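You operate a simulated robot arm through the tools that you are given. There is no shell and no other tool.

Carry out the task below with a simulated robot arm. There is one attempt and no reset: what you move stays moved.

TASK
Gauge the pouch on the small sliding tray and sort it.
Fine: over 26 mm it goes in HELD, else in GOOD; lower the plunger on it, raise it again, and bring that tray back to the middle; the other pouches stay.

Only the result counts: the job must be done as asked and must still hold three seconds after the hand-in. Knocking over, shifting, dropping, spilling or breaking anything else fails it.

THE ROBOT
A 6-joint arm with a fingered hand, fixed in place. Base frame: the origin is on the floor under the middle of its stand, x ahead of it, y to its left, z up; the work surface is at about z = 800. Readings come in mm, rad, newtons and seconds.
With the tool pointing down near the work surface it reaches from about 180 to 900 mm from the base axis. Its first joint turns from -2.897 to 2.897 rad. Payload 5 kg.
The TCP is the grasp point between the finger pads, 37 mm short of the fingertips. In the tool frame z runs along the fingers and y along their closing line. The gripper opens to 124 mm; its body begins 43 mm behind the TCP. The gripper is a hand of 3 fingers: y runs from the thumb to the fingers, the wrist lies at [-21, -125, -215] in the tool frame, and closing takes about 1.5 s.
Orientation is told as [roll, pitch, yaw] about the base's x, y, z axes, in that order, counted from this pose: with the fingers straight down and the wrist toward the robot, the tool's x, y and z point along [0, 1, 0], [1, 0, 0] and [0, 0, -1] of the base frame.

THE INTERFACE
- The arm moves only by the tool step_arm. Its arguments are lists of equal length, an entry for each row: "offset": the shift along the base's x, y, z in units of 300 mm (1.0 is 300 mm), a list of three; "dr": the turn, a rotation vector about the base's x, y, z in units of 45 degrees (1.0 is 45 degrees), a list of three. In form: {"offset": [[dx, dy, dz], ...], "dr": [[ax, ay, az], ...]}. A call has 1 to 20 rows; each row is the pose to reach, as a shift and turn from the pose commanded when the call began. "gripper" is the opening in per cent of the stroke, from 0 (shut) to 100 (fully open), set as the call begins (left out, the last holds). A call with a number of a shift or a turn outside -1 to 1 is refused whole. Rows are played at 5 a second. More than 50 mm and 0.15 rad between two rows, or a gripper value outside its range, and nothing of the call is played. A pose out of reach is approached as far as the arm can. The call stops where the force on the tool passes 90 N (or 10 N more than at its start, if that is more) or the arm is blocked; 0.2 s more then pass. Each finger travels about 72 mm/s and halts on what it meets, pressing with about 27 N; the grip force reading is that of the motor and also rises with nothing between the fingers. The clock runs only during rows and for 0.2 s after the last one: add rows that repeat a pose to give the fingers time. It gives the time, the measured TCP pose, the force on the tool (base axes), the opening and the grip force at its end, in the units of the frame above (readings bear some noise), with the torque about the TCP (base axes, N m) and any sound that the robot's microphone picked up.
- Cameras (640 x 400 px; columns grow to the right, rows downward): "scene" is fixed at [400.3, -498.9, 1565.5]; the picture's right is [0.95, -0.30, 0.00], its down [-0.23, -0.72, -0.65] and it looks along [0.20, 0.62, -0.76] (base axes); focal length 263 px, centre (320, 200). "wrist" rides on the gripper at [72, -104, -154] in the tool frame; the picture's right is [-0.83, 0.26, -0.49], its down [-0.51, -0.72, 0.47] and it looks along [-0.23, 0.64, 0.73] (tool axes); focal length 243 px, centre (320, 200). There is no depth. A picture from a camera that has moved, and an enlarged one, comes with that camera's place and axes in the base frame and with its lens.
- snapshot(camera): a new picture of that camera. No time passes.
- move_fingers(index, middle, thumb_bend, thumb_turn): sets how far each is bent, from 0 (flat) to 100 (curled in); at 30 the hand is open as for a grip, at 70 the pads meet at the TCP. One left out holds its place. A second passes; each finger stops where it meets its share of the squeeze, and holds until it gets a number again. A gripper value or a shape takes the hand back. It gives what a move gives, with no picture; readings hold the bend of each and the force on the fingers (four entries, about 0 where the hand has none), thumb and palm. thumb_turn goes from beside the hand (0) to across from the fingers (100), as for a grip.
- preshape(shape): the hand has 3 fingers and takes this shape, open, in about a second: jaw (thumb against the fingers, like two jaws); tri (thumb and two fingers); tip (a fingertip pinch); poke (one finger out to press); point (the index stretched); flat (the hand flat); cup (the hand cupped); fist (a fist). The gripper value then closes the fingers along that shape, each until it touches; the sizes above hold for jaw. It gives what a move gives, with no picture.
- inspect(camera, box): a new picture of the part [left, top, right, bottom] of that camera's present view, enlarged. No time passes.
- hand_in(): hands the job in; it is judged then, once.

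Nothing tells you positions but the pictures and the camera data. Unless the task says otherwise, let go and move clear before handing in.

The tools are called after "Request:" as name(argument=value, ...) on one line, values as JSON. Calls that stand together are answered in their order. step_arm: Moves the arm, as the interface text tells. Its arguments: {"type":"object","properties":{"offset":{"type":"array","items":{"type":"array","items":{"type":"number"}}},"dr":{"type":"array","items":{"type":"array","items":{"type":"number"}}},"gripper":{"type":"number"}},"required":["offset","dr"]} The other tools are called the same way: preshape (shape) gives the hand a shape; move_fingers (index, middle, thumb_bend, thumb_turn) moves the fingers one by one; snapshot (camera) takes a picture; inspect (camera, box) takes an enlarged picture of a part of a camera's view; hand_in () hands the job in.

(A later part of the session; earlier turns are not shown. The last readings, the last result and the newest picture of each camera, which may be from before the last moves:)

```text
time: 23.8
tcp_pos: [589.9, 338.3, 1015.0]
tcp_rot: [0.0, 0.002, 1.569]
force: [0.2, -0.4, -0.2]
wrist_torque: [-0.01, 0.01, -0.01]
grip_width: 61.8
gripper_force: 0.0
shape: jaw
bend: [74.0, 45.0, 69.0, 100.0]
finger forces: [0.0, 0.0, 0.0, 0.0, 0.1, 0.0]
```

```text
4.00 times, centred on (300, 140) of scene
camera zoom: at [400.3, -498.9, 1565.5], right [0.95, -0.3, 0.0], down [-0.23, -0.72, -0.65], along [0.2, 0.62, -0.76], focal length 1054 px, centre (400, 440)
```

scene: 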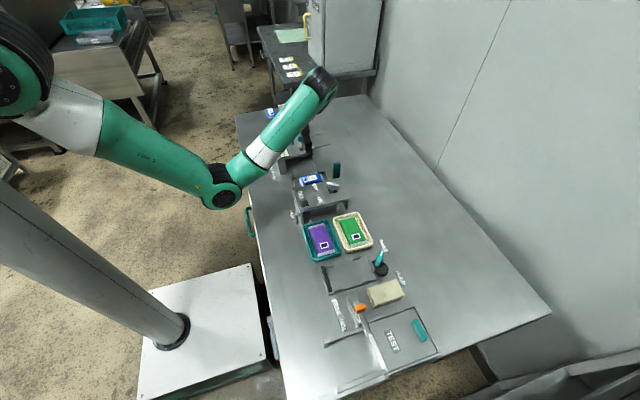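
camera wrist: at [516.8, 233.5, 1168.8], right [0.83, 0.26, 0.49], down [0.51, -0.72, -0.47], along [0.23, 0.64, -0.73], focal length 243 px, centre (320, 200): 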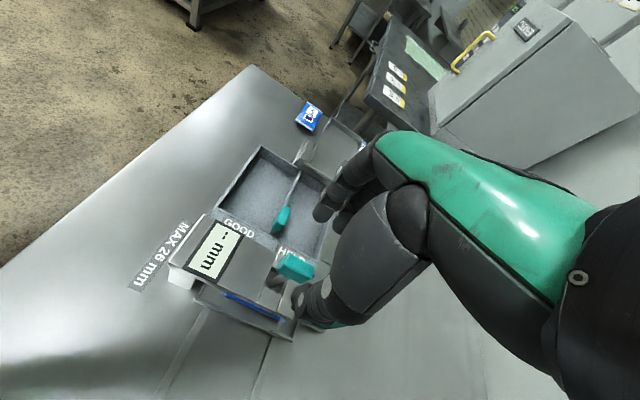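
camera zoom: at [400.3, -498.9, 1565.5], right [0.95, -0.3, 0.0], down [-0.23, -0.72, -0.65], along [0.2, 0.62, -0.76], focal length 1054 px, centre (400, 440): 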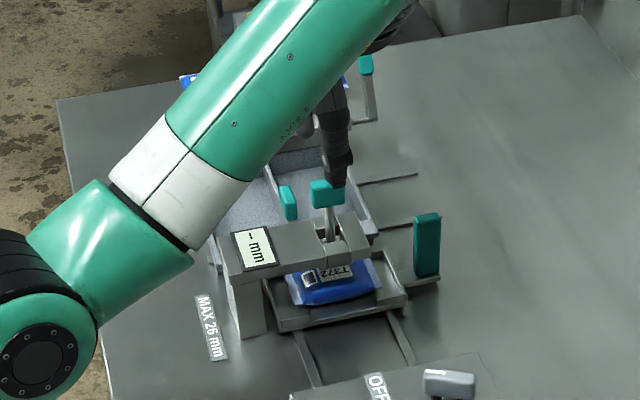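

The knob is below and between thumb and fingers, and the scene camera can see the display. I'll descend to z≈961 so the fingertips flank the knob.

Request:
step_arm(offset=[[0, -0.003, -0.06], [0, -0.003, -0.12], [0, -0.003, -0.18], [0, -0.003, -0.18]], dr=[[0, 0, 0], [0, 0, 0], [0, 0, 0], [0, 0, 0]])

Request:
snapshot(camera="wrist")

Request:
inspect(camera="wrist", box=[220, 170, 380, 330])

Request:
inspect(camera="scene", box=[270, 110, 350, 170])

```text
time: 24.8
tcp_pos: [588.1, 335.8, 961.0]
tcp_rot: [-0.001, 0.0, 1.571]
force: [-0.1, 0.0, 0.8]
wrist_torque: [0.01, 0.04, 0.01]
grip_width: 61.5
gripper_force: 0.1
shape: jaw
bend: [74.0, 45.0, 69.0, 100.0]
finger forces: [0.1, 0.0, 0.1, 0.1, 0.0, 0.0]
```

```text
taken
camera wrist: at [516.3, 231.9, 1114.7], right [0.83, 0.26, 0.49], down [0.51, -0.72, -0.47], along [0.23, 0.64, -0.73], focal length 243 px, centre (320, 200)
```

wrist: 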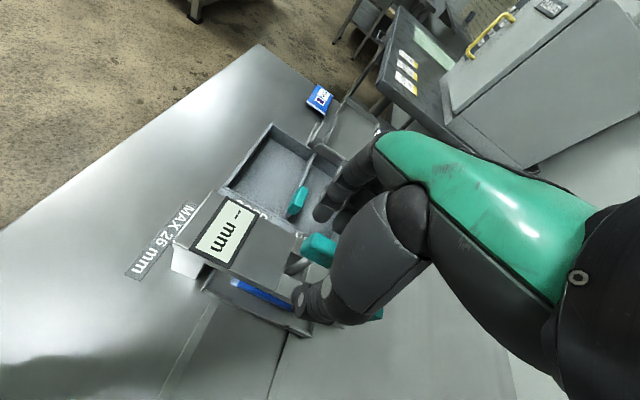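

```text
2.50 times, centred on (300, 250) of wrist
camera zoom: at [516.3, 231.9, 1114.7], right [0.83, 0.26, 0.49], down [0.51, -0.72, -0.47], along [0.23, 0.64, -0.73], focal length 606 px, centre (370, 75)
```

zoom: 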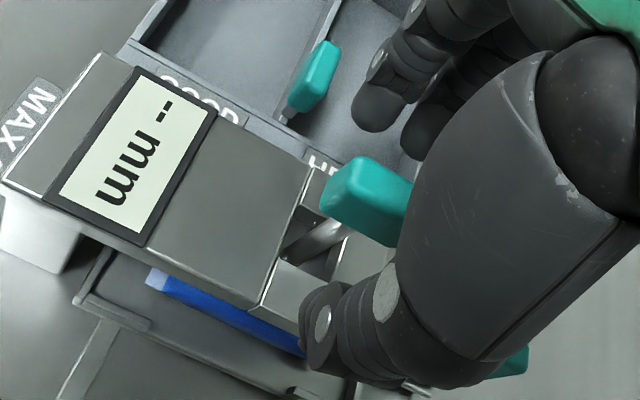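

```text
6.67 times, centred on (310, 140) of scene
camera zoom: at [400.3, -498.9, 1565.5], right [0.95, -0.3, 0.0], down [-0.23, -0.72, -0.65], along [0.2, 0.62, -0.76], focal length 1756 px, centre (387, 600)
```

zoom: 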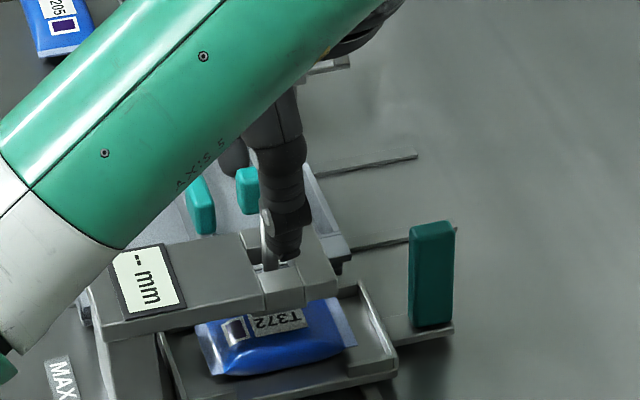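

The fingertips flank the knob about 30 mm above the head. I'll close on it.

Request:
step_arm(offset=[[0, 0, 0], [0, 0, 0], [0, 0, 0], [0, 0, 0], [0, 0, 0], [0, 0, 0], [0, 0, 0]], dr=[[0, 0, 0], [0, 0, 0], [0, 0, 0], [0, 0, 0], [0, 0, 0], [0, 0, 0], [0, 0, 0]], gripper=0)

Request:
inspect(camera="wrist", box=[220, 170, 380, 330])

Request:
inspect(camera="scene", box=[270, 110, 350, 170])

```text
time: 26.4
tcp_pos: [588.8, 336.4, 960.9]
tcp_rot: [-0.001, -0.001, 1.57]
force: [0.7, -1.2, -2.0]
wrist_torque: [-0.03, -0.01, 0.02]
grip_width: 11.1
gripper_force: 26.7
shape: jaw
bend: [72.0, 66.0, 73.0, 100.0]
finger forces: [15.2, 8.0, 0.0, 0.1, 24.1, 0.0]
```

```text
2.50 times, centred on (300, 250) of wrist
camera zoom: at [516.4, 232.0, 1114.9], right [0.83, 0.26, 0.49], down [0.51, -0.72, -0.47], along [0.23, 0.64, -0.73], focal length 606 px, centre (370, 75)
```

zoom: 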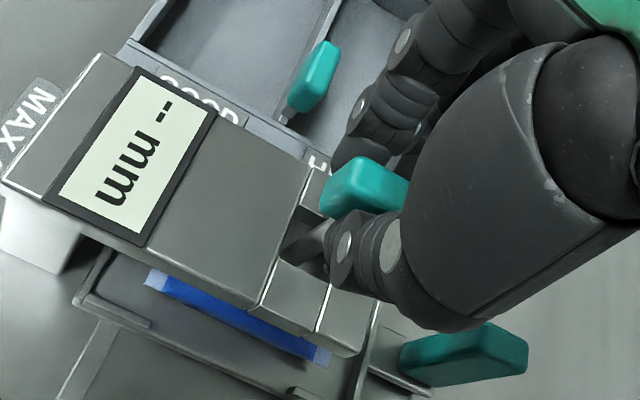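

```text
6.67 times, centred on (310, 140) of scene
camera zoom: at [400.3, -498.9, 1565.5], right [0.95, -0.3, 0.0], down [-0.23, -0.72, -0.65], along [0.2, 0.62, -0.76], focal length 1756 px, centre (387, 600)
```

zoom: 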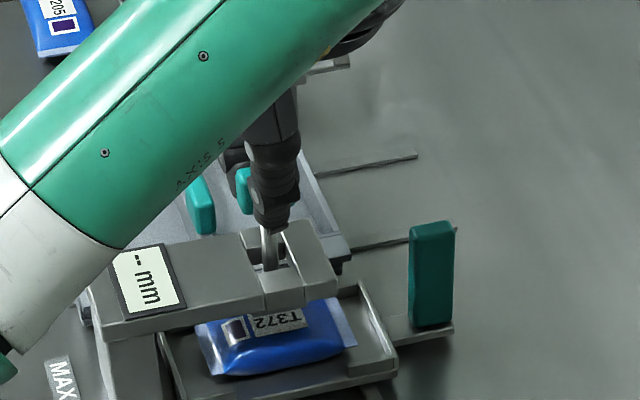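

The knob is gripped. I'll lower the plunger in small steps, checking force and display.

Request:
step_arm(offset=[[0, 0, -0.01], [0, 0, -0.02], [0, 0, -0.03], [0, 0, -0.04], [0, 0, -0.04]], dr=[[0, 0, 0], [0, 0, 0], [0, 0, 0], [0, 0, 0], [0, 0, 0]])

Request:
inspect(camera="scene", box=[270, 110, 350, 170])

Request:
inspect(camera="wrist", box=[180, 170, 380, 330])

```text
time: 27.6
tcp_pos: [589.3, 336.5, 949.7]
tcp_rot: [-0.001, 0.002, 1.57]
force: [-4.0, -3.4, -1.7]
wrist_torque: [-0.1, 0.12, -0.01]
grip_width: 10.7
gripper_force: 27.2
shape: jaw
bend: [72.0, 66.0, 73.0, 100.0]
finger forces: [14.9, 7.7, 0.0, 0.0, 26.5, 0.0]
```

```text
6.67 times, centred on (310, 140) of scene
camera zoom: at [400.3, -498.9, 1565.5], right [0.95, -0.3, 0.0], down [-0.23, -0.72, -0.65], along [0.2, 0.62, -0.76], focal length 1756 px, centre (387, 600)
```

zoom: 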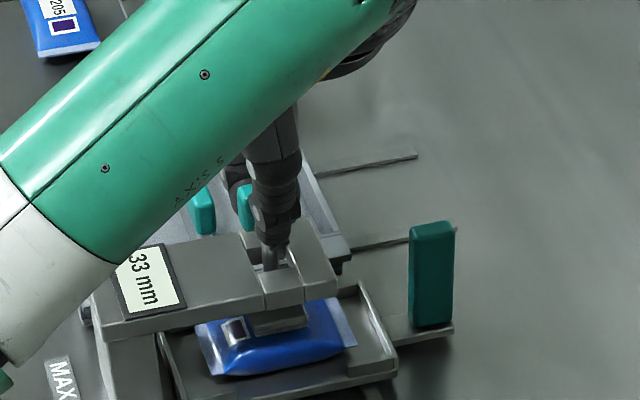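

```text
2.50 times, centred on (280, 250) of wrist
camera zoom: at [516.7, 232.3, 1102.8], right [0.83, 0.26, 0.49], down [0.51, -0.72, -0.47], along [0.23, 0.64, -0.73], focal length 606 px, centre (420, 75)
```

zoom: 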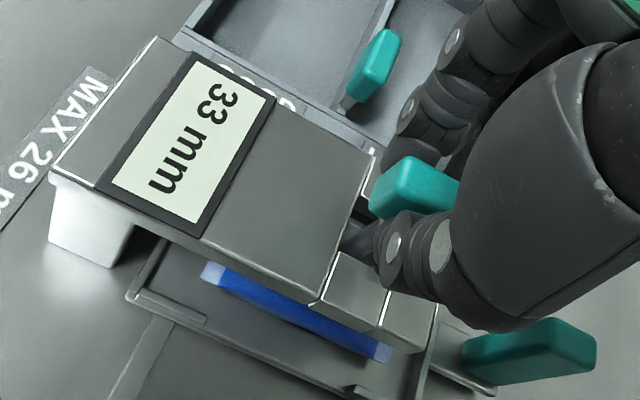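

The display shows a live 33 mm with no contact force yet, so the foot is still above the pouch. I'll continue in 1.5 mm rows.

Request:
step_arm(offset=[[0, 0, -0.005], [0, 0, -0.01], [0, 0, -0.01]], dr=[[0, 0, 0], [0, 0, 0], [0, 0, 0]])

Request:
inspect(camera="wrist", box=[180, 170, 380, 330])

Request:
inspect(camera="scene", box=[270, 110, 350, 170])

```text
time: 28.4
tcp_pos: [589.9, 337.0, 945.8]
tcp_rot: [-0.001, 0.0, 1.571]
force: [-5.7, -6.1, -0.7]
wrist_torque: [-0.13, 0.19, 0.05]
grip_width: 11.2
gripper_force: 26.8
shape: jaw
bend: [72.0, 66.0, 73.0, 100.0]
finger forces: [14.6, 7.7, 0.0, 0.0, 27.6, 0.1]
```

```text
2.50 times, centred on (280, 250) of wrist
camera zoom: at [516.9, 232.4, 1099.9], right [0.83, 0.26, 0.49], down [0.51, -0.72, -0.47], along [0.23, 0.64, -0.73], focal length 606 px, centre (420, 75)
```

zoom: 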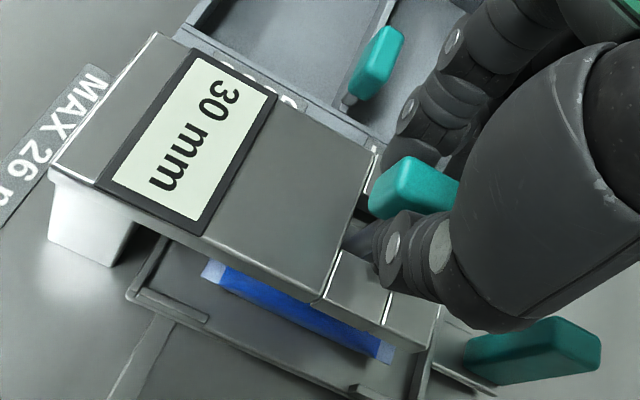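

```text
6.67 times, centred on (310, 140) of scene
camera zoom: at [400.3, -498.9, 1565.5], right [0.95, -0.3, 0.0], down [-0.23, -0.72, -0.65], along [0.2, 0.62, -0.76], focal length 1756 px, centre (387, 600)
```

zoom: 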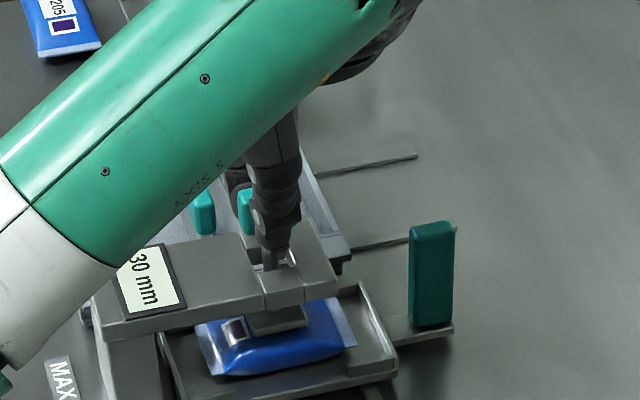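

30 mm with still no upward force; continuing slowly.

Request:
step_arm(offset=[[0, 0, -0.004], [0, 0, -0.007], [0, 0, -0.007]], dr=[[0, 0, 0], [0, 0, 0], [0, 0, 0]])

Request:
inspect(camera="wrist", box=[180, 170, 380, 330])

Request:
inspect(camera="scene", box=[280, 130, 340, 175])

```text
time: 29.2
tcp_pos: [590.2, 336.8, 943.9]
tcp_rot: [0.0, 0.0, 1.57]
force: [-5.9, -6.9, -0.5]
wrist_torque: [-0.22, 0.12, 0.02]
grip_width: 11.1
gripper_force: 26.6
shape: jaw
bend: [72.0, 66.0, 73.0, 100.0]
finger forces: [14.4, 7.3, 0.1, 0.0, 29.0, 0.0]
```

```text
2.50 times, centred on (280, 250) of wrist
camera zoom: at [516.8, 232.6, 1097.8], right [0.83, 0.26, 0.49], down [0.51, -0.72, -0.47], along [0.23, 0.64, -0.73], focal length 606 px, centre (420, 75)
```

zoom: 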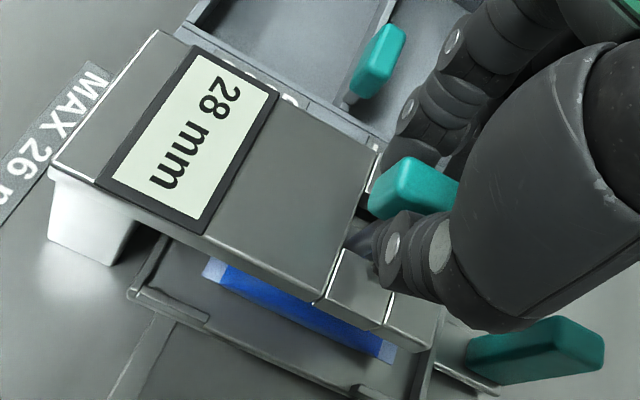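

```text
8.89 times, centred on (310, 152) of scene
camera zoom: at [400.3, -498.9, 1565.5], right [0.95, -0.3, 0.0], down [-0.23, -0.72, -0.65], along [0.2, 0.62, -0.76], focal length 2341 px, centre (409, 622)
```

zoom: 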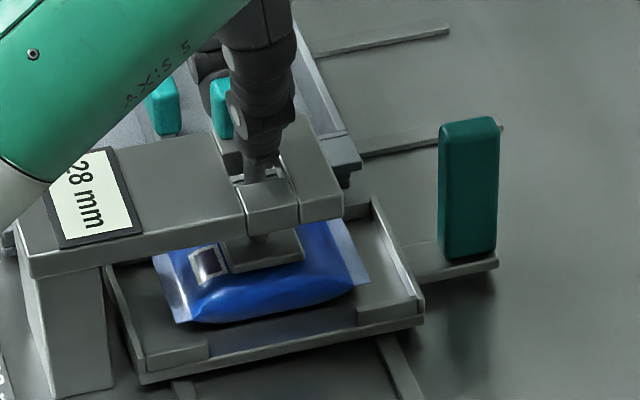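

28 mm, still no vertical force. I'll continue in 1 mm steps to find contact.

Request:
step_arm(offset=[[0, 0, -0.003], [0, 0, -0.003], [0, 0, -0.003]], dr=[[0, 0, 0], [0, 0, 0], [0, 0, 0]])

Request:
inspect(camera="wrist", box=[180, 170, 380, 330])

Request:
inspect(camera="scene", box=[280, 130, 340, 175])

```text
time: 30.0
tcp_pos: [589.4, 336.3, 943.1]
tcp_rot: [-0.002, -0.002, 1.572]
force: [-5.7, -8.4, -1.9]
wrist_torque: [-0.19, 0.16, 0.0]
grip_width: 11.0
gripper_force: 27.1
shape: jaw
bend: [72.0, 66.0, 73.0, 100.0]
finger forces: [14.2, 7.4, 0.1, 0.1, 29.3, 0.0]
```

```text
2.50 times, centred on (280, 250) of wrist
camera zoom: at [516.9, 232.6, 1096.8], right [0.83, 0.26, 0.49], down [0.51, -0.72, -0.47], along [0.23, 0.64, -0.73], focal length 606 px, centre (420, 75)
```

zoom: 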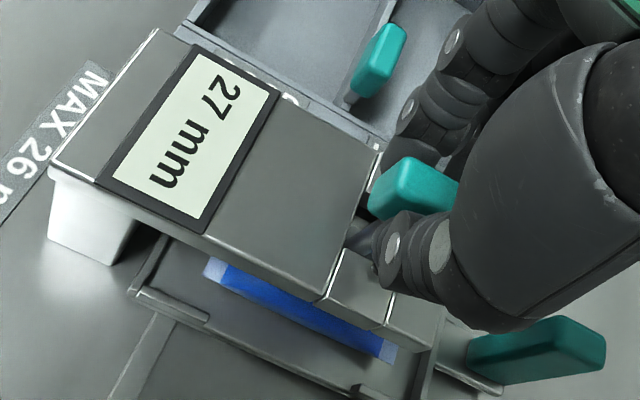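

```text
8.89 times, centred on (310, 152) of scene
camera zoom: at [400.3, -498.9, 1565.5], right [0.95, -0.3, 0.0], down [-0.23, -0.72, -0.65], along [0.2, 0.62, -0.76], focal length 2341 px, centre (409, 622)
```

zoom: 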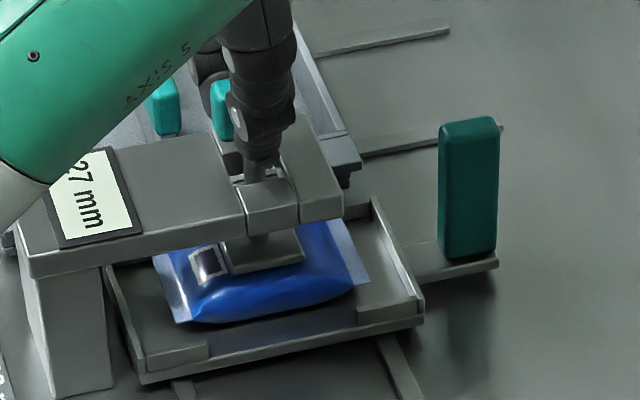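

27 mm and still following the arm freely. Another 1 mm.

Request:
step_arm(offset=[[0, 0, -0.003], [0, 0, -0.003], [0, 0, -0.003]], dr=[[0, 0, 0], [0, 0, 0], [0, 0, 0]])

Request:
inspect(camera="wrist", box=[180, 170, 380, 330])

Request:
inspect(camera="scene", box=[280, 130, 340, 175])

```text
time: 30.8
tcp_pos: [589.5, 336.6, 941.5]
tcp_rot: [-0.001, 0.0, 1.571]
force: [-6.3, -6.1, -1.2]
wrist_torque: [-0.15, 0.16, 0.04]
grip_width: 11.0
gripper_force: 26.7
shape: jaw
bend: [72.0, 66.0, 73.0, 100.0]
finger forces: [14.9, 7.7, 0.0, 0.0, 28.6, 0.1]
```

```text
2.50 times, centred on (280, 250) of wrist
camera zoom: at [516.8, 232.5, 1096.0], right [0.83, 0.26, 0.49], down [0.51, -0.72, -0.47], along [0.23, 0.64, -0.73], focal length 606 px, centre (420, 75)
```

zoom: 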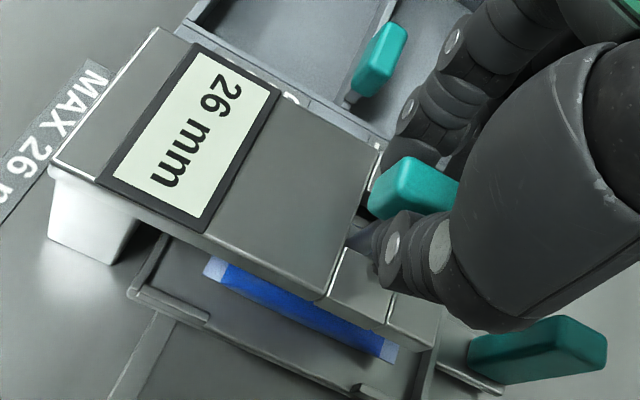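

```text
8.89 times, centred on (310, 152) of scene
camera zoom: at [400.3, -498.9, 1565.5], right [0.95, -0.3, 0.0], down [-0.23, -0.72, -0.65], along [0.2, 0.62, -0.76], focal length 2341 px, centre (409, 622)
```

zoom: 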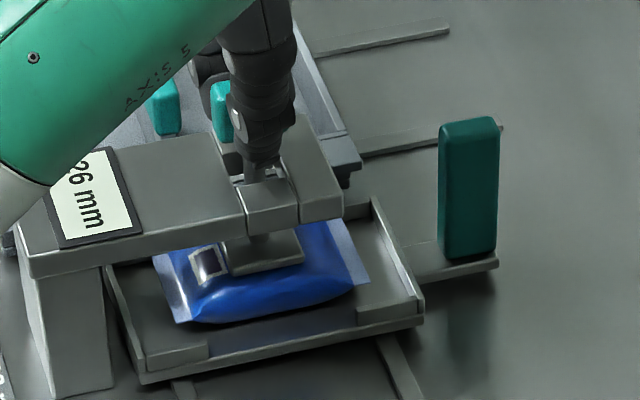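

26 mm and still no upward reaction. Continuing in 1 mm steps.

Request:
step_arm(offset=[[0, 0, -0.003], [0, 0, -0.003], [0, 0, -0.003]], dr=[[0, 0, 0], [0, 0, 0], [0, 0, 0]])

Request:
inspect(camera="wrist", box=[180, 170, 380, 330])

Request:
inspect(camera="scene", box=[280, 130, 340, 175])

```text
time: 31.6
tcp_pos: [590.0, 337.7, 942.4]
tcp_rot: [-0.001, -0.001, 1.572]
force: [-5.6, -4.9, -1.1]
wrist_torque: [-0.12, 0.14, 0.03]
grip_width: 11.1
gripper_force: 27.0
shape: jaw
bend: [72.0, 66.0, 73.0, 100.0]
finger forces: [15.1, 7.9, 0.0, 0.1, 28.3, 0.0]
```

```text
2.50 times, centred on (280, 250) of wrist
camera zoom: at [516.8, 232.5, 1095.0], right [0.83, 0.26, 0.49], down [0.51, -0.72, -0.47], along [0.23, 0.64, -0.73], focal length 606 px, centre (420, 75)
```

zoom: 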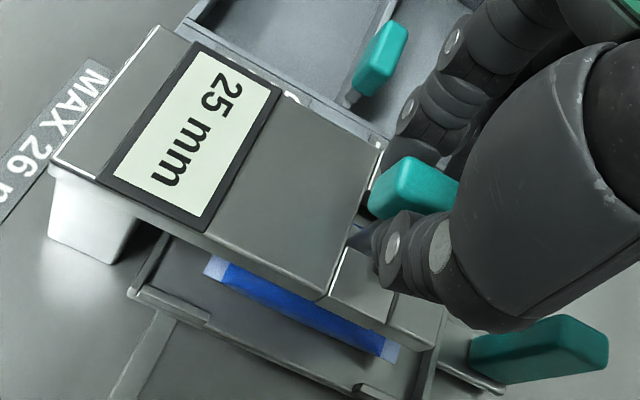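

```text
8.89 times, centred on (310, 152) of scene
camera zoom: at [400.3, -498.9, 1565.5], right [0.95, -0.3, 0.0], down [-0.23, -0.72, -0.65], along [0.2, 0.62, -0.76], focal length 2341 px, centre (409, 622)
```

zoom: 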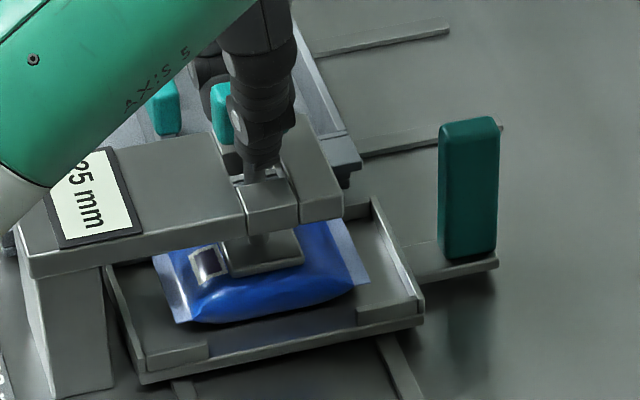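

25 mm, still free. I'll keep going 1 mm at a time until a reaction appears.

Request:
step_arm(offset=[[0, 0, -0.003], [0, 0, -0.003], [0, 0, -0.003]], dr=[[0, 0, 0], [0, 0, 0], [0, 0, 0]])

Request:
inspect(camera="wrist", box=[180, 170, 380, 330])

Request:
inspect(camera="scene", box=[280, 130, 340, 175])

```text
time: 32.4
tcp_pos: [589.5, 335.9, 940.5]
tcp_rot: [-0.001, 0.001, 1.571]
force: [-6.4, -5.1, 3.1]
wrist_torque: [-0.13, 0.15, 0.05]
grip_width: 11.2
gripper_force: 27.6
shape: jaw
bend: [72.0, 66.0, 73.0, 100.0]
finger forces: [15.5, 8.1, 0.0, 0.0, 28.7, 0.0]
```

```text
2.50 times, centred on (280, 250) of wrist
camera zoom: at [516.8, 232.4, 1094.4], right [0.83, 0.26, 0.49], down [0.51, -0.72, -0.47], along [0.23, 0.64, -0.73], focal length 606 px, centre (420, 75)
```

zoom: 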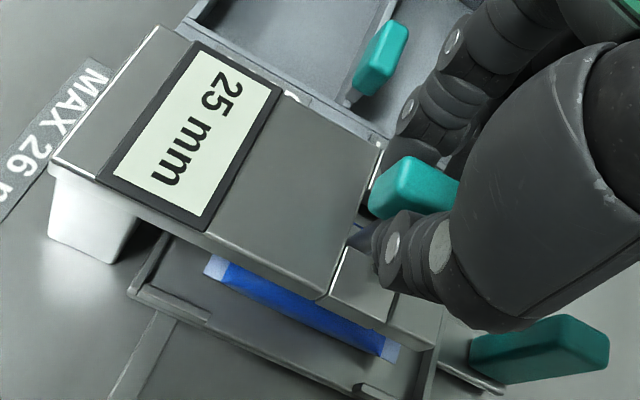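

```text
8.89 times, centred on (310, 152) of scene
camera zoom: at [400.3, -498.9, 1565.5], right [0.95, -0.3, 0.0], down [-0.23, -0.72, -0.65], along [0.2, 0.62, -0.76], focal length 2341 px, centre (409, 622)
```

zoom: 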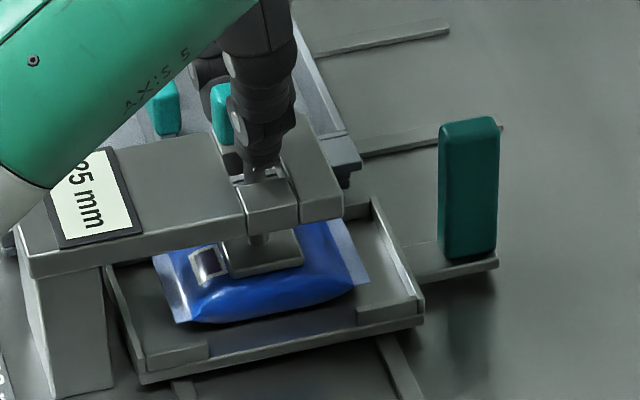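

The vertical force rose by about 4 N and the display stayed at 25 mm: contact. I'll press 1 mm more to confirm.

Request:
step_arm(offset=[[0, 0, -0.003], [0, 0, -0.003], [0, 0, -0.003]], dr=[[0, 0, 0], [0, 0, 0], [0, 0, 0]])

Request:
inspect(camera="wrist", box=[180, 170, 380, 330])

Request:
inspect(camera="scene", box=[280, 130, 340, 175])

```text
time: 33.2
tcp_pos: [588.8, 336.2, 940.6]
tcp_rot: [-0.002, -0.002, 1.57]
force: [-6.7, -5.0, 11.7]
wrist_torque: [-0.19, 0.17, 0.04]
grip_width: 11.1
gripper_force: 26.8
shape: jaw
bend: [72.0, 66.0, 73.0, 100.0]
finger forces: [16.3, 8.8, 0.0, 0.1, 29.9, 0.1]
```

```text
2.50 times, centred on (280, 250) of wrist
camera zoom: at [516.6, 232.2, 1093.9], right [0.83, 0.26, 0.49], down [0.51, -0.72, -0.47], along [0.23, 0.64, -0.73], focal length 606 px, centre (420, 75)
```

zoom: 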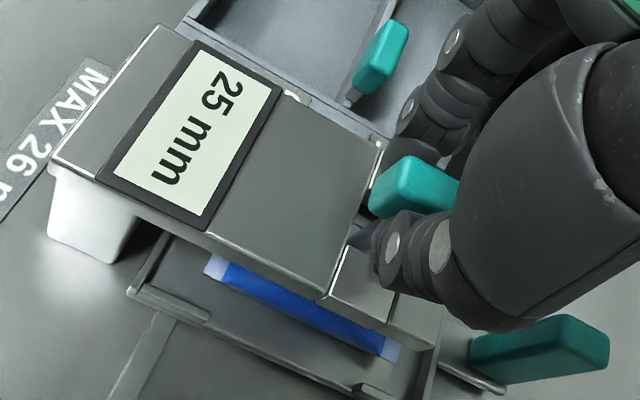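

```text
8.89 times, centred on (310, 152) of scene
camera zoom: at [400.3, -498.9, 1565.5], right [0.95, -0.3, 0.0], down [-0.23, -0.72, -0.65], along [0.2, 0.62, -0.76], focal length 2341 px, centre (409, 622)
```

zoom: 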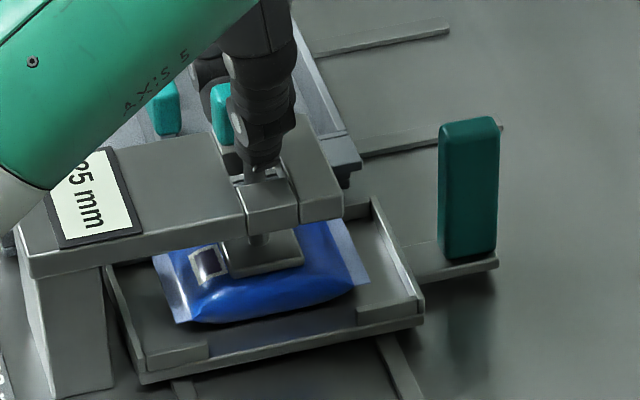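

Firm contact at 25 mm (+11.7 N). I want to be sure it's the foot on the pouch and not a fingertip on the head, so I'll zoom in.

Request:
inspect(camera="scene", box=[295, 140, 325, 162])

Request:
inspect(camera="wrist", box=[270, 230, 340, 290])

```text
16.00 times, centred on (310, 151) of scene
camera zoom: at [400.3, -498.9, 1565.5], right [0.95, -0.3, 0.0], down [-0.23, -0.72, -0.65], along [0.2, 0.62, -0.76], focal length 4214 px, centre (480, 984)
```

zoom: 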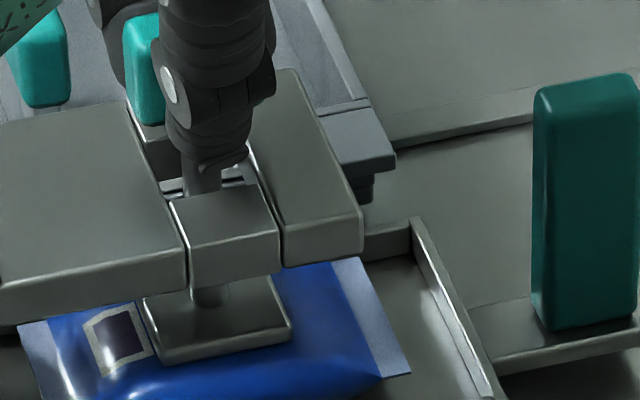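

```text
6.67 times, centred on (305, 260) of wrist
camera zoom: at [516.6, 232.2, 1093.9], right [0.83, 0.26, 0.49], down [0.51, -0.72, -0.47], along [0.23, 0.64, -0.73], focal length 1618 px, centre (420, -200)
```

zoom: 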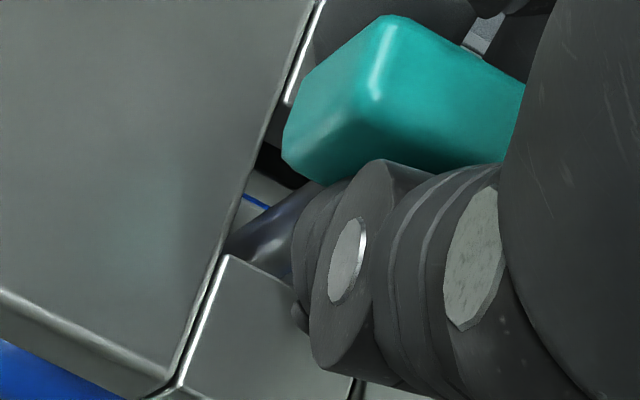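

The foot plate rests on the pouch and the thumb tip is still clear of the head, so the reading is 25 mm: not over 26, so the pouch belongs in GOOD. I'll raise the plunger back to where it was.

Request:
step_arm(offset=[[0, 0, 0.01], [0, 0, 0.02], [0, 0, 0.03], [0, 0, 0.04], [0, 0, 0.05], [0, 0, 0.06], [0, 0, 0.068], [0, 0, 0.072], [0, 0, 0.072]], dr=[[0, 0, 0], [0, 0, 0], [0, 0, 0], [0, 0, 0], [0, 0, 0], [0, 0, 0], [0, 0, 0], [0, 0, 0], [0, 0, 0]])

Request:
inspect(camera="wrist", box=[180, 170, 380, 330])

Request:
inspect(camera="scene", box=[280, 130, 340, 175])

```text
time: 35.2
tcp_pos: [590.5, 337.3, 962.1]
tcp_rot: [-0.002, -0.002, 1.57]
force: [-8.3, -4.3, -2.2]
wrist_torque: [-0.13, 0.19, 0.06]
grip_width: 11.0
gripper_force: 26.9
shape: jaw
bend: [72.0, 66.0, 73.0, 100.0]
finger forces: [15.3, 8.0, 0.0, 0.0, 28.0, 0.0]
```

```text
2.50 times, centred on (280, 250) of wrist
camera zoom: at [517.1, 232.4, 1114.8], right [0.83, 0.26, 0.49], down [0.51, -0.72, -0.47], along [0.23, 0.64, -0.73], focal length 606 px, centre (420, 75)
```

zoom: 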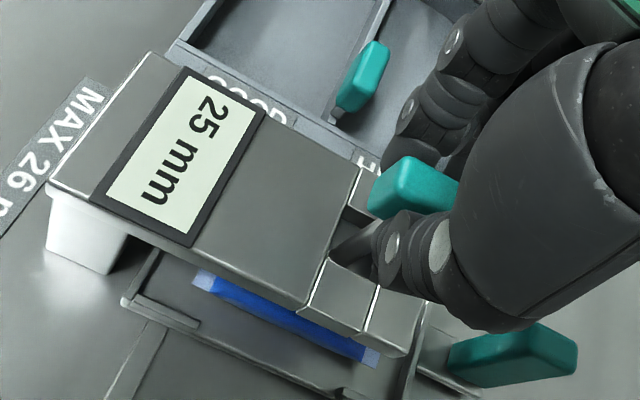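

```text
8.89 times, centred on (310, 152) of scene
camera zoom: at [400.3, -498.9, 1565.5], right [0.95, -0.3, 0.0], down [-0.23, -0.72, -0.65], along [0.2, 0.62, -0.76], focal length 2341 px, centre (409, 622)
```

zoom: 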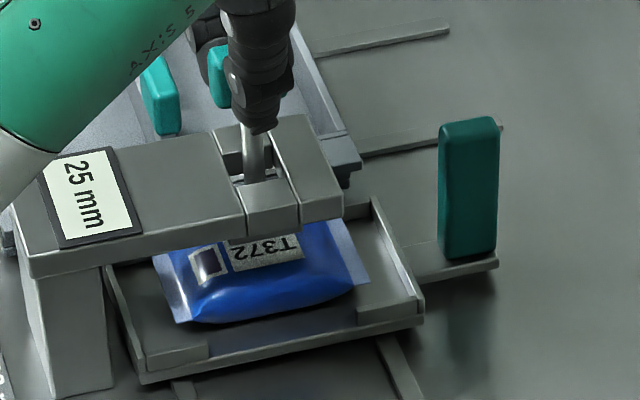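

The display has latched 25 mm and the plunger is up. I'll lift 1.5 mm more to be sure it's at the top of its travel.

Request:
step_arm(offset=[[0, 0, 0.003], [0, 0, 0.005], [0, 0, 0.005]], dr=[[0, 0, 0], [0, 0, 0], [0, 0, 0]])

Request:
inspect(camera="scene", box=[295, 135, 325, 157])

```text
time: 36.0
tcp_pos: [590.6, 336.1, 961.5]
tcp_rot: [0.002, 0.001, 1.571]
force: [-6.5, -1.8, -11.7]
wrist_torque: [0.02, 0.19, 0.03]
grip_width: 10.7
gripper_force: 26.6
shape: jaw
bend: [72.0, 66.0, 73.0, 100.0]
finger forces: [15.4, 8.1, 0.0, 0.0, 25.1, 0.1]
```

```text
16.00 times, centred on (310, 146) of scene
camera zoom: at [400.3, -498.9, 1565.5], right [0.95, -0.3, 0.0], down [-0.23, -0.72, -0.65], along [0.2, 0.62, -0.76], focal length 4214 px, centre (480, 1064)
```

zoom: 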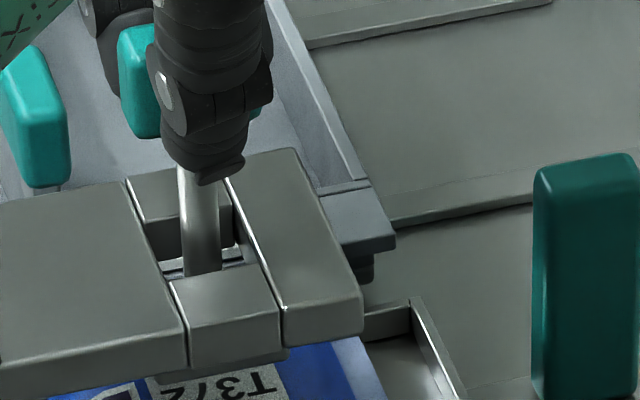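

The -11.7 N shows the plunger is at its upper stop. I'll relax the lift slightly, open, and rise clear.

Request:
step_arm(offset=[[0, 0, -0.003], [0, 0, -0.003], [0, 0, -0.003], [0, 0, -0.003], [0, 0, -0.003], [0, 0, -0.003], [0, 0, 0.04], [0, 0, 0.12], [0, 0, 0.2], [0, 0, 0.24], [0, 0, 0.24]], dr=[[0, 0, 0], [0, 0, 0], [0, 0, 0], [0, 0, 0], [0, 0, 0], [0, 0, 0], [0, 0, 0], [0, 0, 0], [0, 0, 0], [0, 0, 0], [0, 0, 0]], gripper=50)

Request:
snapshot(camera="wrist")

Request:
inspect(camera="scene", box=[270, 110, 350, 170])

```text
time: 38.4
tcp_pos: [591.0, 336.3, 1034.9]
tcp_rot: [0.0, -0.002, 1.571]
force: [-0.6, 0.3, 0.6]
wrist_torque: [0.0, 0.01, 0.01]
grip_width: 61.4
gripper_force: 0.1
shape: jaw
bend: [74.0, 45.0, 69.0, 100.0]
finger forces: [0.1, 0.0, 0.0, 0.1, 0.0, 0.0]
```

```text
taken
camera wrist: at [517.7, 232.3, 1189.0], right [0.83, 0.26, 0.49], down [0.51, -0.72, -0.47], along [0.23, 0.64, -0.73], focal length 243 px, centre (320, 200)
```

wrist: 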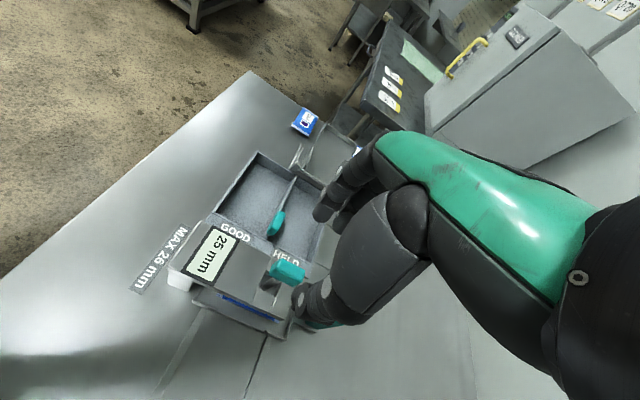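

```text
6.67 times, centred on (310, 140) of scene
camera zoom: at [400.3, -498.9, 1565.5], right [0.95, -0.3, 0.0], down [-0.23, -0.72, -0.65], along [0.2, 0.62, -0.76], focal length 1756 px, centre (387, 600)
```

zoom: 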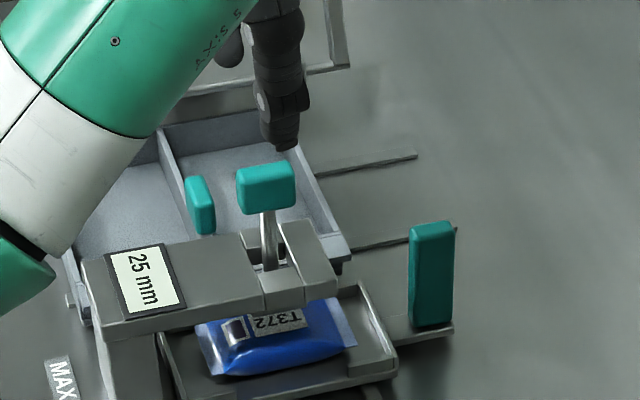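

The plunger stays up and the display holds 25 mm. I'll return to the paddle at about (690, 336) and descend over it.

Request:
step_arm(offset=[[0.11, 0, -0.02], [0.22, 0, -0.04], [0.328, 0, -0.06], [0.328, 0, -0.18], [0.328, 0, -0.3], [0.328, 0, -0.42], [0.328, 0, -0.515], [0.328, 0, -0.515]], dr=[[0, 0, 0], [0, 0, 0], [0, 0, 0], [0, 0, 0], [0, 0, 0], [0, 0, 0], [0, 0, 0], [0, 0, 0]])

Request:
inspect(camera="wrist", box=[200, 150, 400, 330])

```text
time: 40.2
tcp_pos: [688.3, 336.6, 880.6]
tcp_rot: [0.001, 0.0, 1.571]
force: [0.0, 0.7, -0.6]
wrist_torque: [0.02, -0.02, -0.02]
grip_width: 61.6
gripper_force: 0.2
shape: jaw
bend: [74.0, 45.0, 69.0, 100.0]
finger forces: [0.1, 0.0, 0.1, 0.1, 0.0, 0.0]
```

```text
2.22 times, centred on (300, 240) of wrist
camera zoom: at [615.1, 233.0, 1033.4], right [0.83, 0.26, 0.49], down [0.51, -0.72, -0.47], along [0.23, 0.64, -0.73], focal length 539 px, centre (364, 111)
```

zoom: 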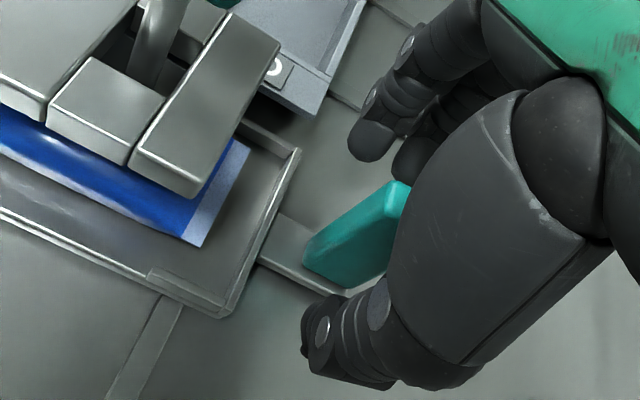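

The paddle is again between thumb and fingers. I'll close on it.

Request:
step_arm(offset=[[0, 0, 0], [0, 0, 0], [0, 0, 0], [0, 0, 0], [0, 0, 0], [0, 0, 0], [0, 0, 0]], dr=[[0, 0, 0], [0, 0, 0], [0, 0, 0], [0, 0, 0], [0, 0, 0], [0, 0, 0], [0, 0, 0]], gripper=0)

Request:
inspect(camera="wrist", box=[200, 150, 400, 330])

```text
time: 41.8
tcp_pos: [687.7, 337.1, 878.4]
tcp_rot: [-0.001, 0.001, 1.57]
force: [-0.7, -2.6, -3.1]
wrist_torque: [-0.03, 0.0, 0.02]
grip_width: 11.0
gripper_force: 27.4
shape: jaw
bend: [71.0, 66.0, 73.0, 100.0]
finger forces: [15.0, 7.9, 0.0, 0.0, 24.3, 0.0]
```

```text
2.22 times, centred on (300, 240) of wrist
camera zoom: at [615.0, 232.9, 1033.4], right [0.83, 0.26, 0.49], down [0.51, -0.72, -0.47], along [0.23, 0.64, -0.73], focal length 539 px, centre (364, 111)
```

zoom: 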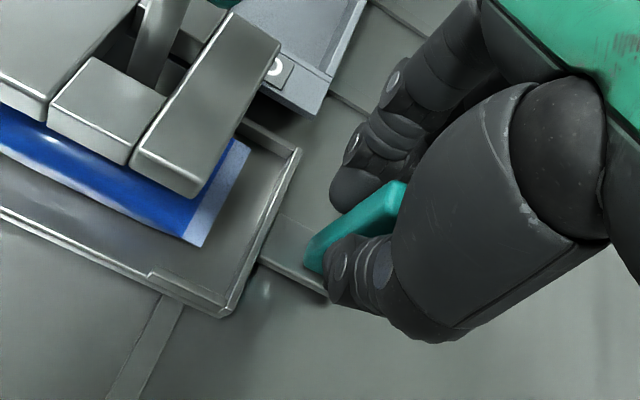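

Gripped again. I'll drag the tray slowly back by about 127 mm to its starting place in the middle (y≈210).

Request:
step_arm(offset=[[0, -0.02, 0], [0, -0.05, 0], [0, -0.08, 0], [0, -0.11, 0], [0, -0.14, 0], [0, -0.17, 0], [0, -0.2, 0], [0, -0.23, 0], [0, -0.26, 0], [0, -0.29, 0], [0, -0.32, 0], [0, -0.35, 0], [0, -0.38, 0], [0, -0.4, 0], [0, -0.415, 0], [0, -0.424, 0], [0, -0.424, 0]], dr=[[0, 0, 0], [0, 0, 0], [0, 0, 0], [0, 0, 0], [0, 0, 0], [0, 0, 0], [0, 0, 0], [0, 0, 0], [0, 0, 0], [0, 0, 0], [0, 0, 0], [0, 0, 0], [0, 0, 0], [0, 0, 0], [0, 0, 0], [0, 0, 0], [0, 0, 0]])

Request:
snapshot(camera="wrist")

Request:
inspect(camera="wrist", box=[240, 170, 400, 330])

Request:
inspect(camera="scene", box=[270, 150, 430, 250])

```text
time: 45.4
tcp_pos: [688.1, 208.5, 879.4]
tcp_rot: [0.001, 0.002, 1.571]
force: [-5.4, 0.5, -5.4]
wrist_torque: [0.06, 0.14, 0.07]
grip_width: 11.1
gripper_force: 27.5
shape: jaw
bend: [71.0, 66.0, 73.0, 100.0]
finger forces: [16.4, 8.7, 0.0, 0.0, 23.8, 0.0]
```

```text
taken
camera wrist: at [615.4, 105.0, 1033.6], right [0.83, 0.26, 0.49], down [0.51, -0.72, -0.47], along [0.23, 0.64, -0.73], focal length 243 px, centre (320, 200)
```

wrist: 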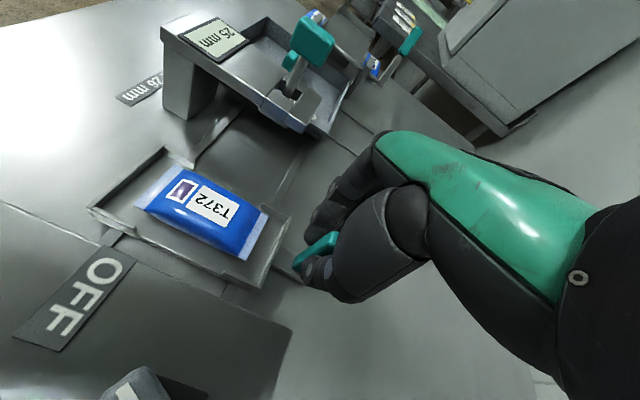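

```text
2.50 times, centred on (320, 250) of wrist
camera zoom: at [615.4, 105.0, 1033.6], right [0.83, 0.26, 0.49], down [0.51, -0.72, -0.47], along [0.23, 0.64, -0.73], focal length 606 px, centre (320, 75)
```

zoom: 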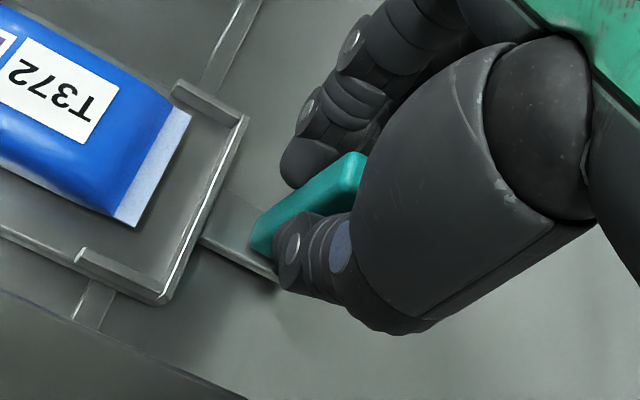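

```text
4.00 times, centred on (350, 200) of scene
camera zoom: at [400.3, -498.9, 1565.5], right [0.95, -0.3, 0.0], down [-0.23, -0.72, -0.65], along [0.2, 0.62, -0.76], focal length 1054 px, centre (200, 200)
```

zoom: 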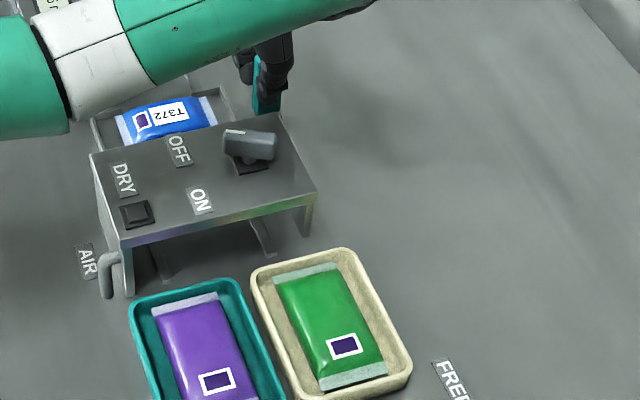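

The tray is back near its start. I'll compare it precisely with the earlier enlarged views before releasing.

Request:
inspect(camera="scene", box=[260, 120, 360, 183])

Request:
inspect(camera="scene", box=[265, 125, 345, 175])

Request:
inspect(camera="scene", box=[240, 80, 400, 180])

```text
6.35 times, centred on (310, 152) of scene
camera zoom: at [400.3, -498.9, 1565.5], right [0.95, -0.3, 0.0], down [-0.23, -0.72, -0.65], along [0.2, 0.62, -0.76], focal length 1672 px, centre (384, 508)
```

zoom: 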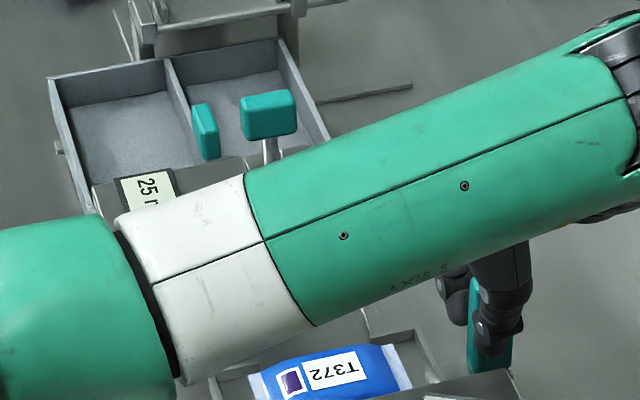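

```text
8.00 times, centred on (305, 150) of scene
camera zoom: at [400.3, -498.9, 1565.5], right [0.95, -0.3, 0.0], down [-0.23, -0.72, -0.65], along [0.2, 0.62, -0.76], focal length 2107 px, centre (440, 600)
```

zoom: 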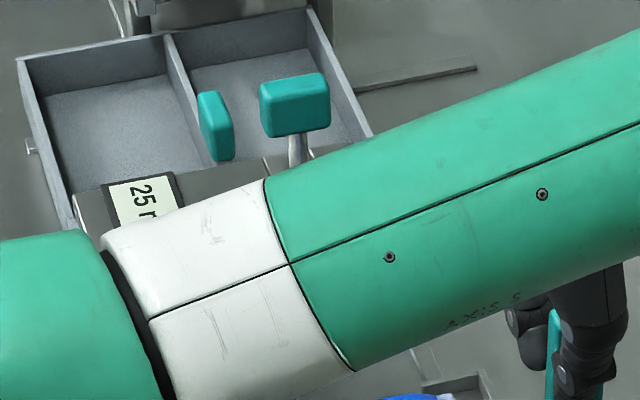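

```text
4.00 times, centred on (320, 130) of scene
camera zoom: at [400.3, -498.9, 1565.5], right [0.95, -0.3, 0.0], down [-0.23, -0.72, -0.65], along [0.2, 0.62, -0.76], focal length 1054 px, centre (320, 480)
```

zoom: 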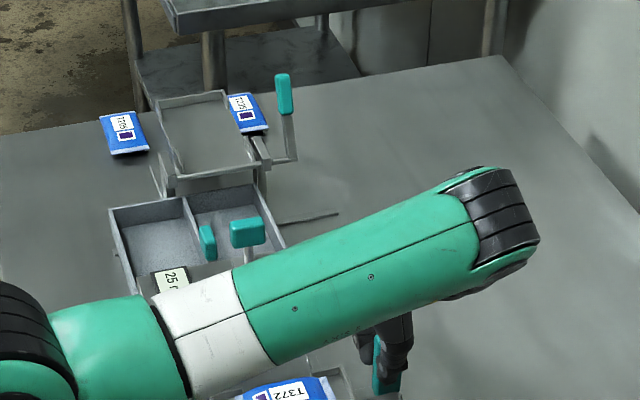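

Comparing with the first views, the tray seems 3–4 mm past its start (the fingers flexed at the stop). I'll move it back +3 mm and compare again.

Request:
step_arm(offset=[[0, 0.005, 0], [0, 0.011, 0], [0, 0.011, 0]], dr=[[0, 0, 0], [0, 0, 0], [0, 0, 0]])

Request:
inspect(camera="scene", box=[260, 120, 360, 183])

Request:
inspect(camera="wrist", box=[240, 170, 400, 330])

Request:
inspect(camera="scene", box=[265, 125, 345, 175])

```text
time: 46.2
tcp_pos: [688.2, 212.9, 880.2]
tcp_rot: [0.001, -0.001, 1.57]
force: [-5.8, -1.7, -5.6]
wrist_torque: [-0.02, 0.13, 0.04]
grip_width: 11.3
gripper_force: 26.8
shape: jaw
bend: [71.0, 66.0, 73.0, 100.0]
finger forces: [15.5, 8.0, 0.0, 0.1, 25.0, 0.0]
```

```text
6.35 times, centred on (310, 152) of scene
camera zoom: at [400.3, -498.9, 1565.5], right [0.95, -0.3, 0.0], down [-0.23, -0.72, -0.65], along [0.2, 0.62, -0.76], focal length 1672 px, centre (384, 508)
```

zoom: 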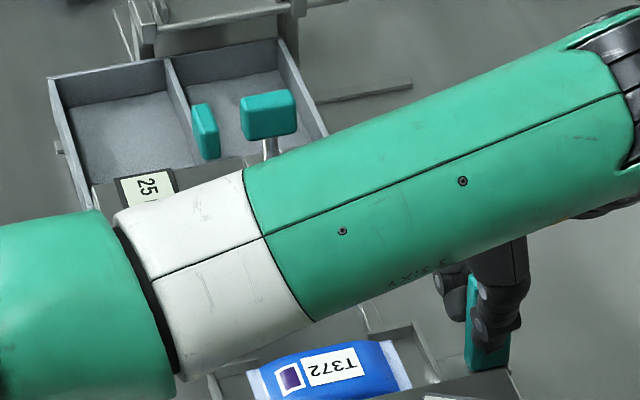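

```text
2.50 times, centred on (320, 250) of wrist
camera zoom: at [615.4, 108.7, 1033.6], right [0.83, 0.26, 0.49], down [0.51, -0.72, -0.47], along [0.23, 0.64, -0.73], focal length 606 px, centre (320, 75)
```

zoom: 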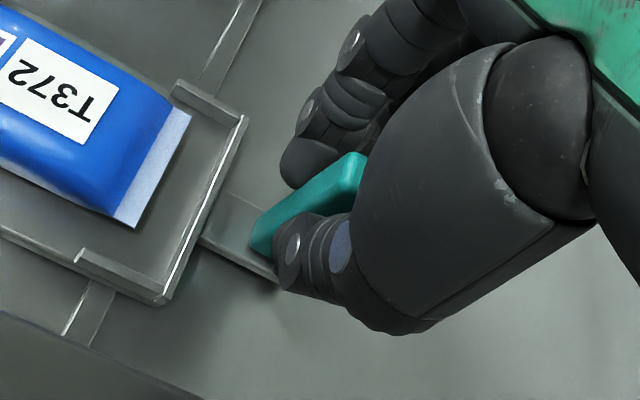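

```text
8.00 times, centred on (305, 150) of scene
camera zoom: at [400.3, -498.9, 1565.5], right [0.95, -0.3, 0.0], down [-0.23, -0.72, -0.65], along [0.2, 0.62, -0.76], focal length 2107 px, centre (440, 600)
```

zoom: 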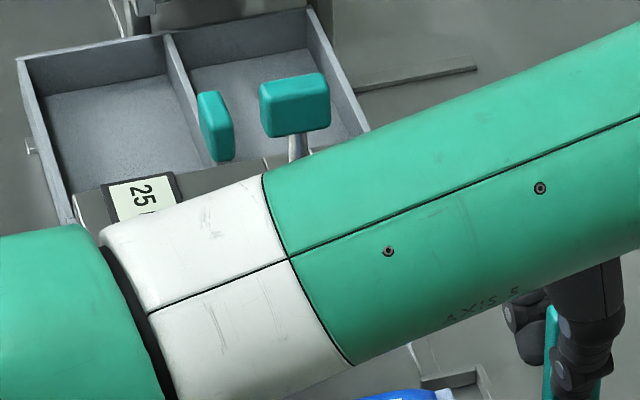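

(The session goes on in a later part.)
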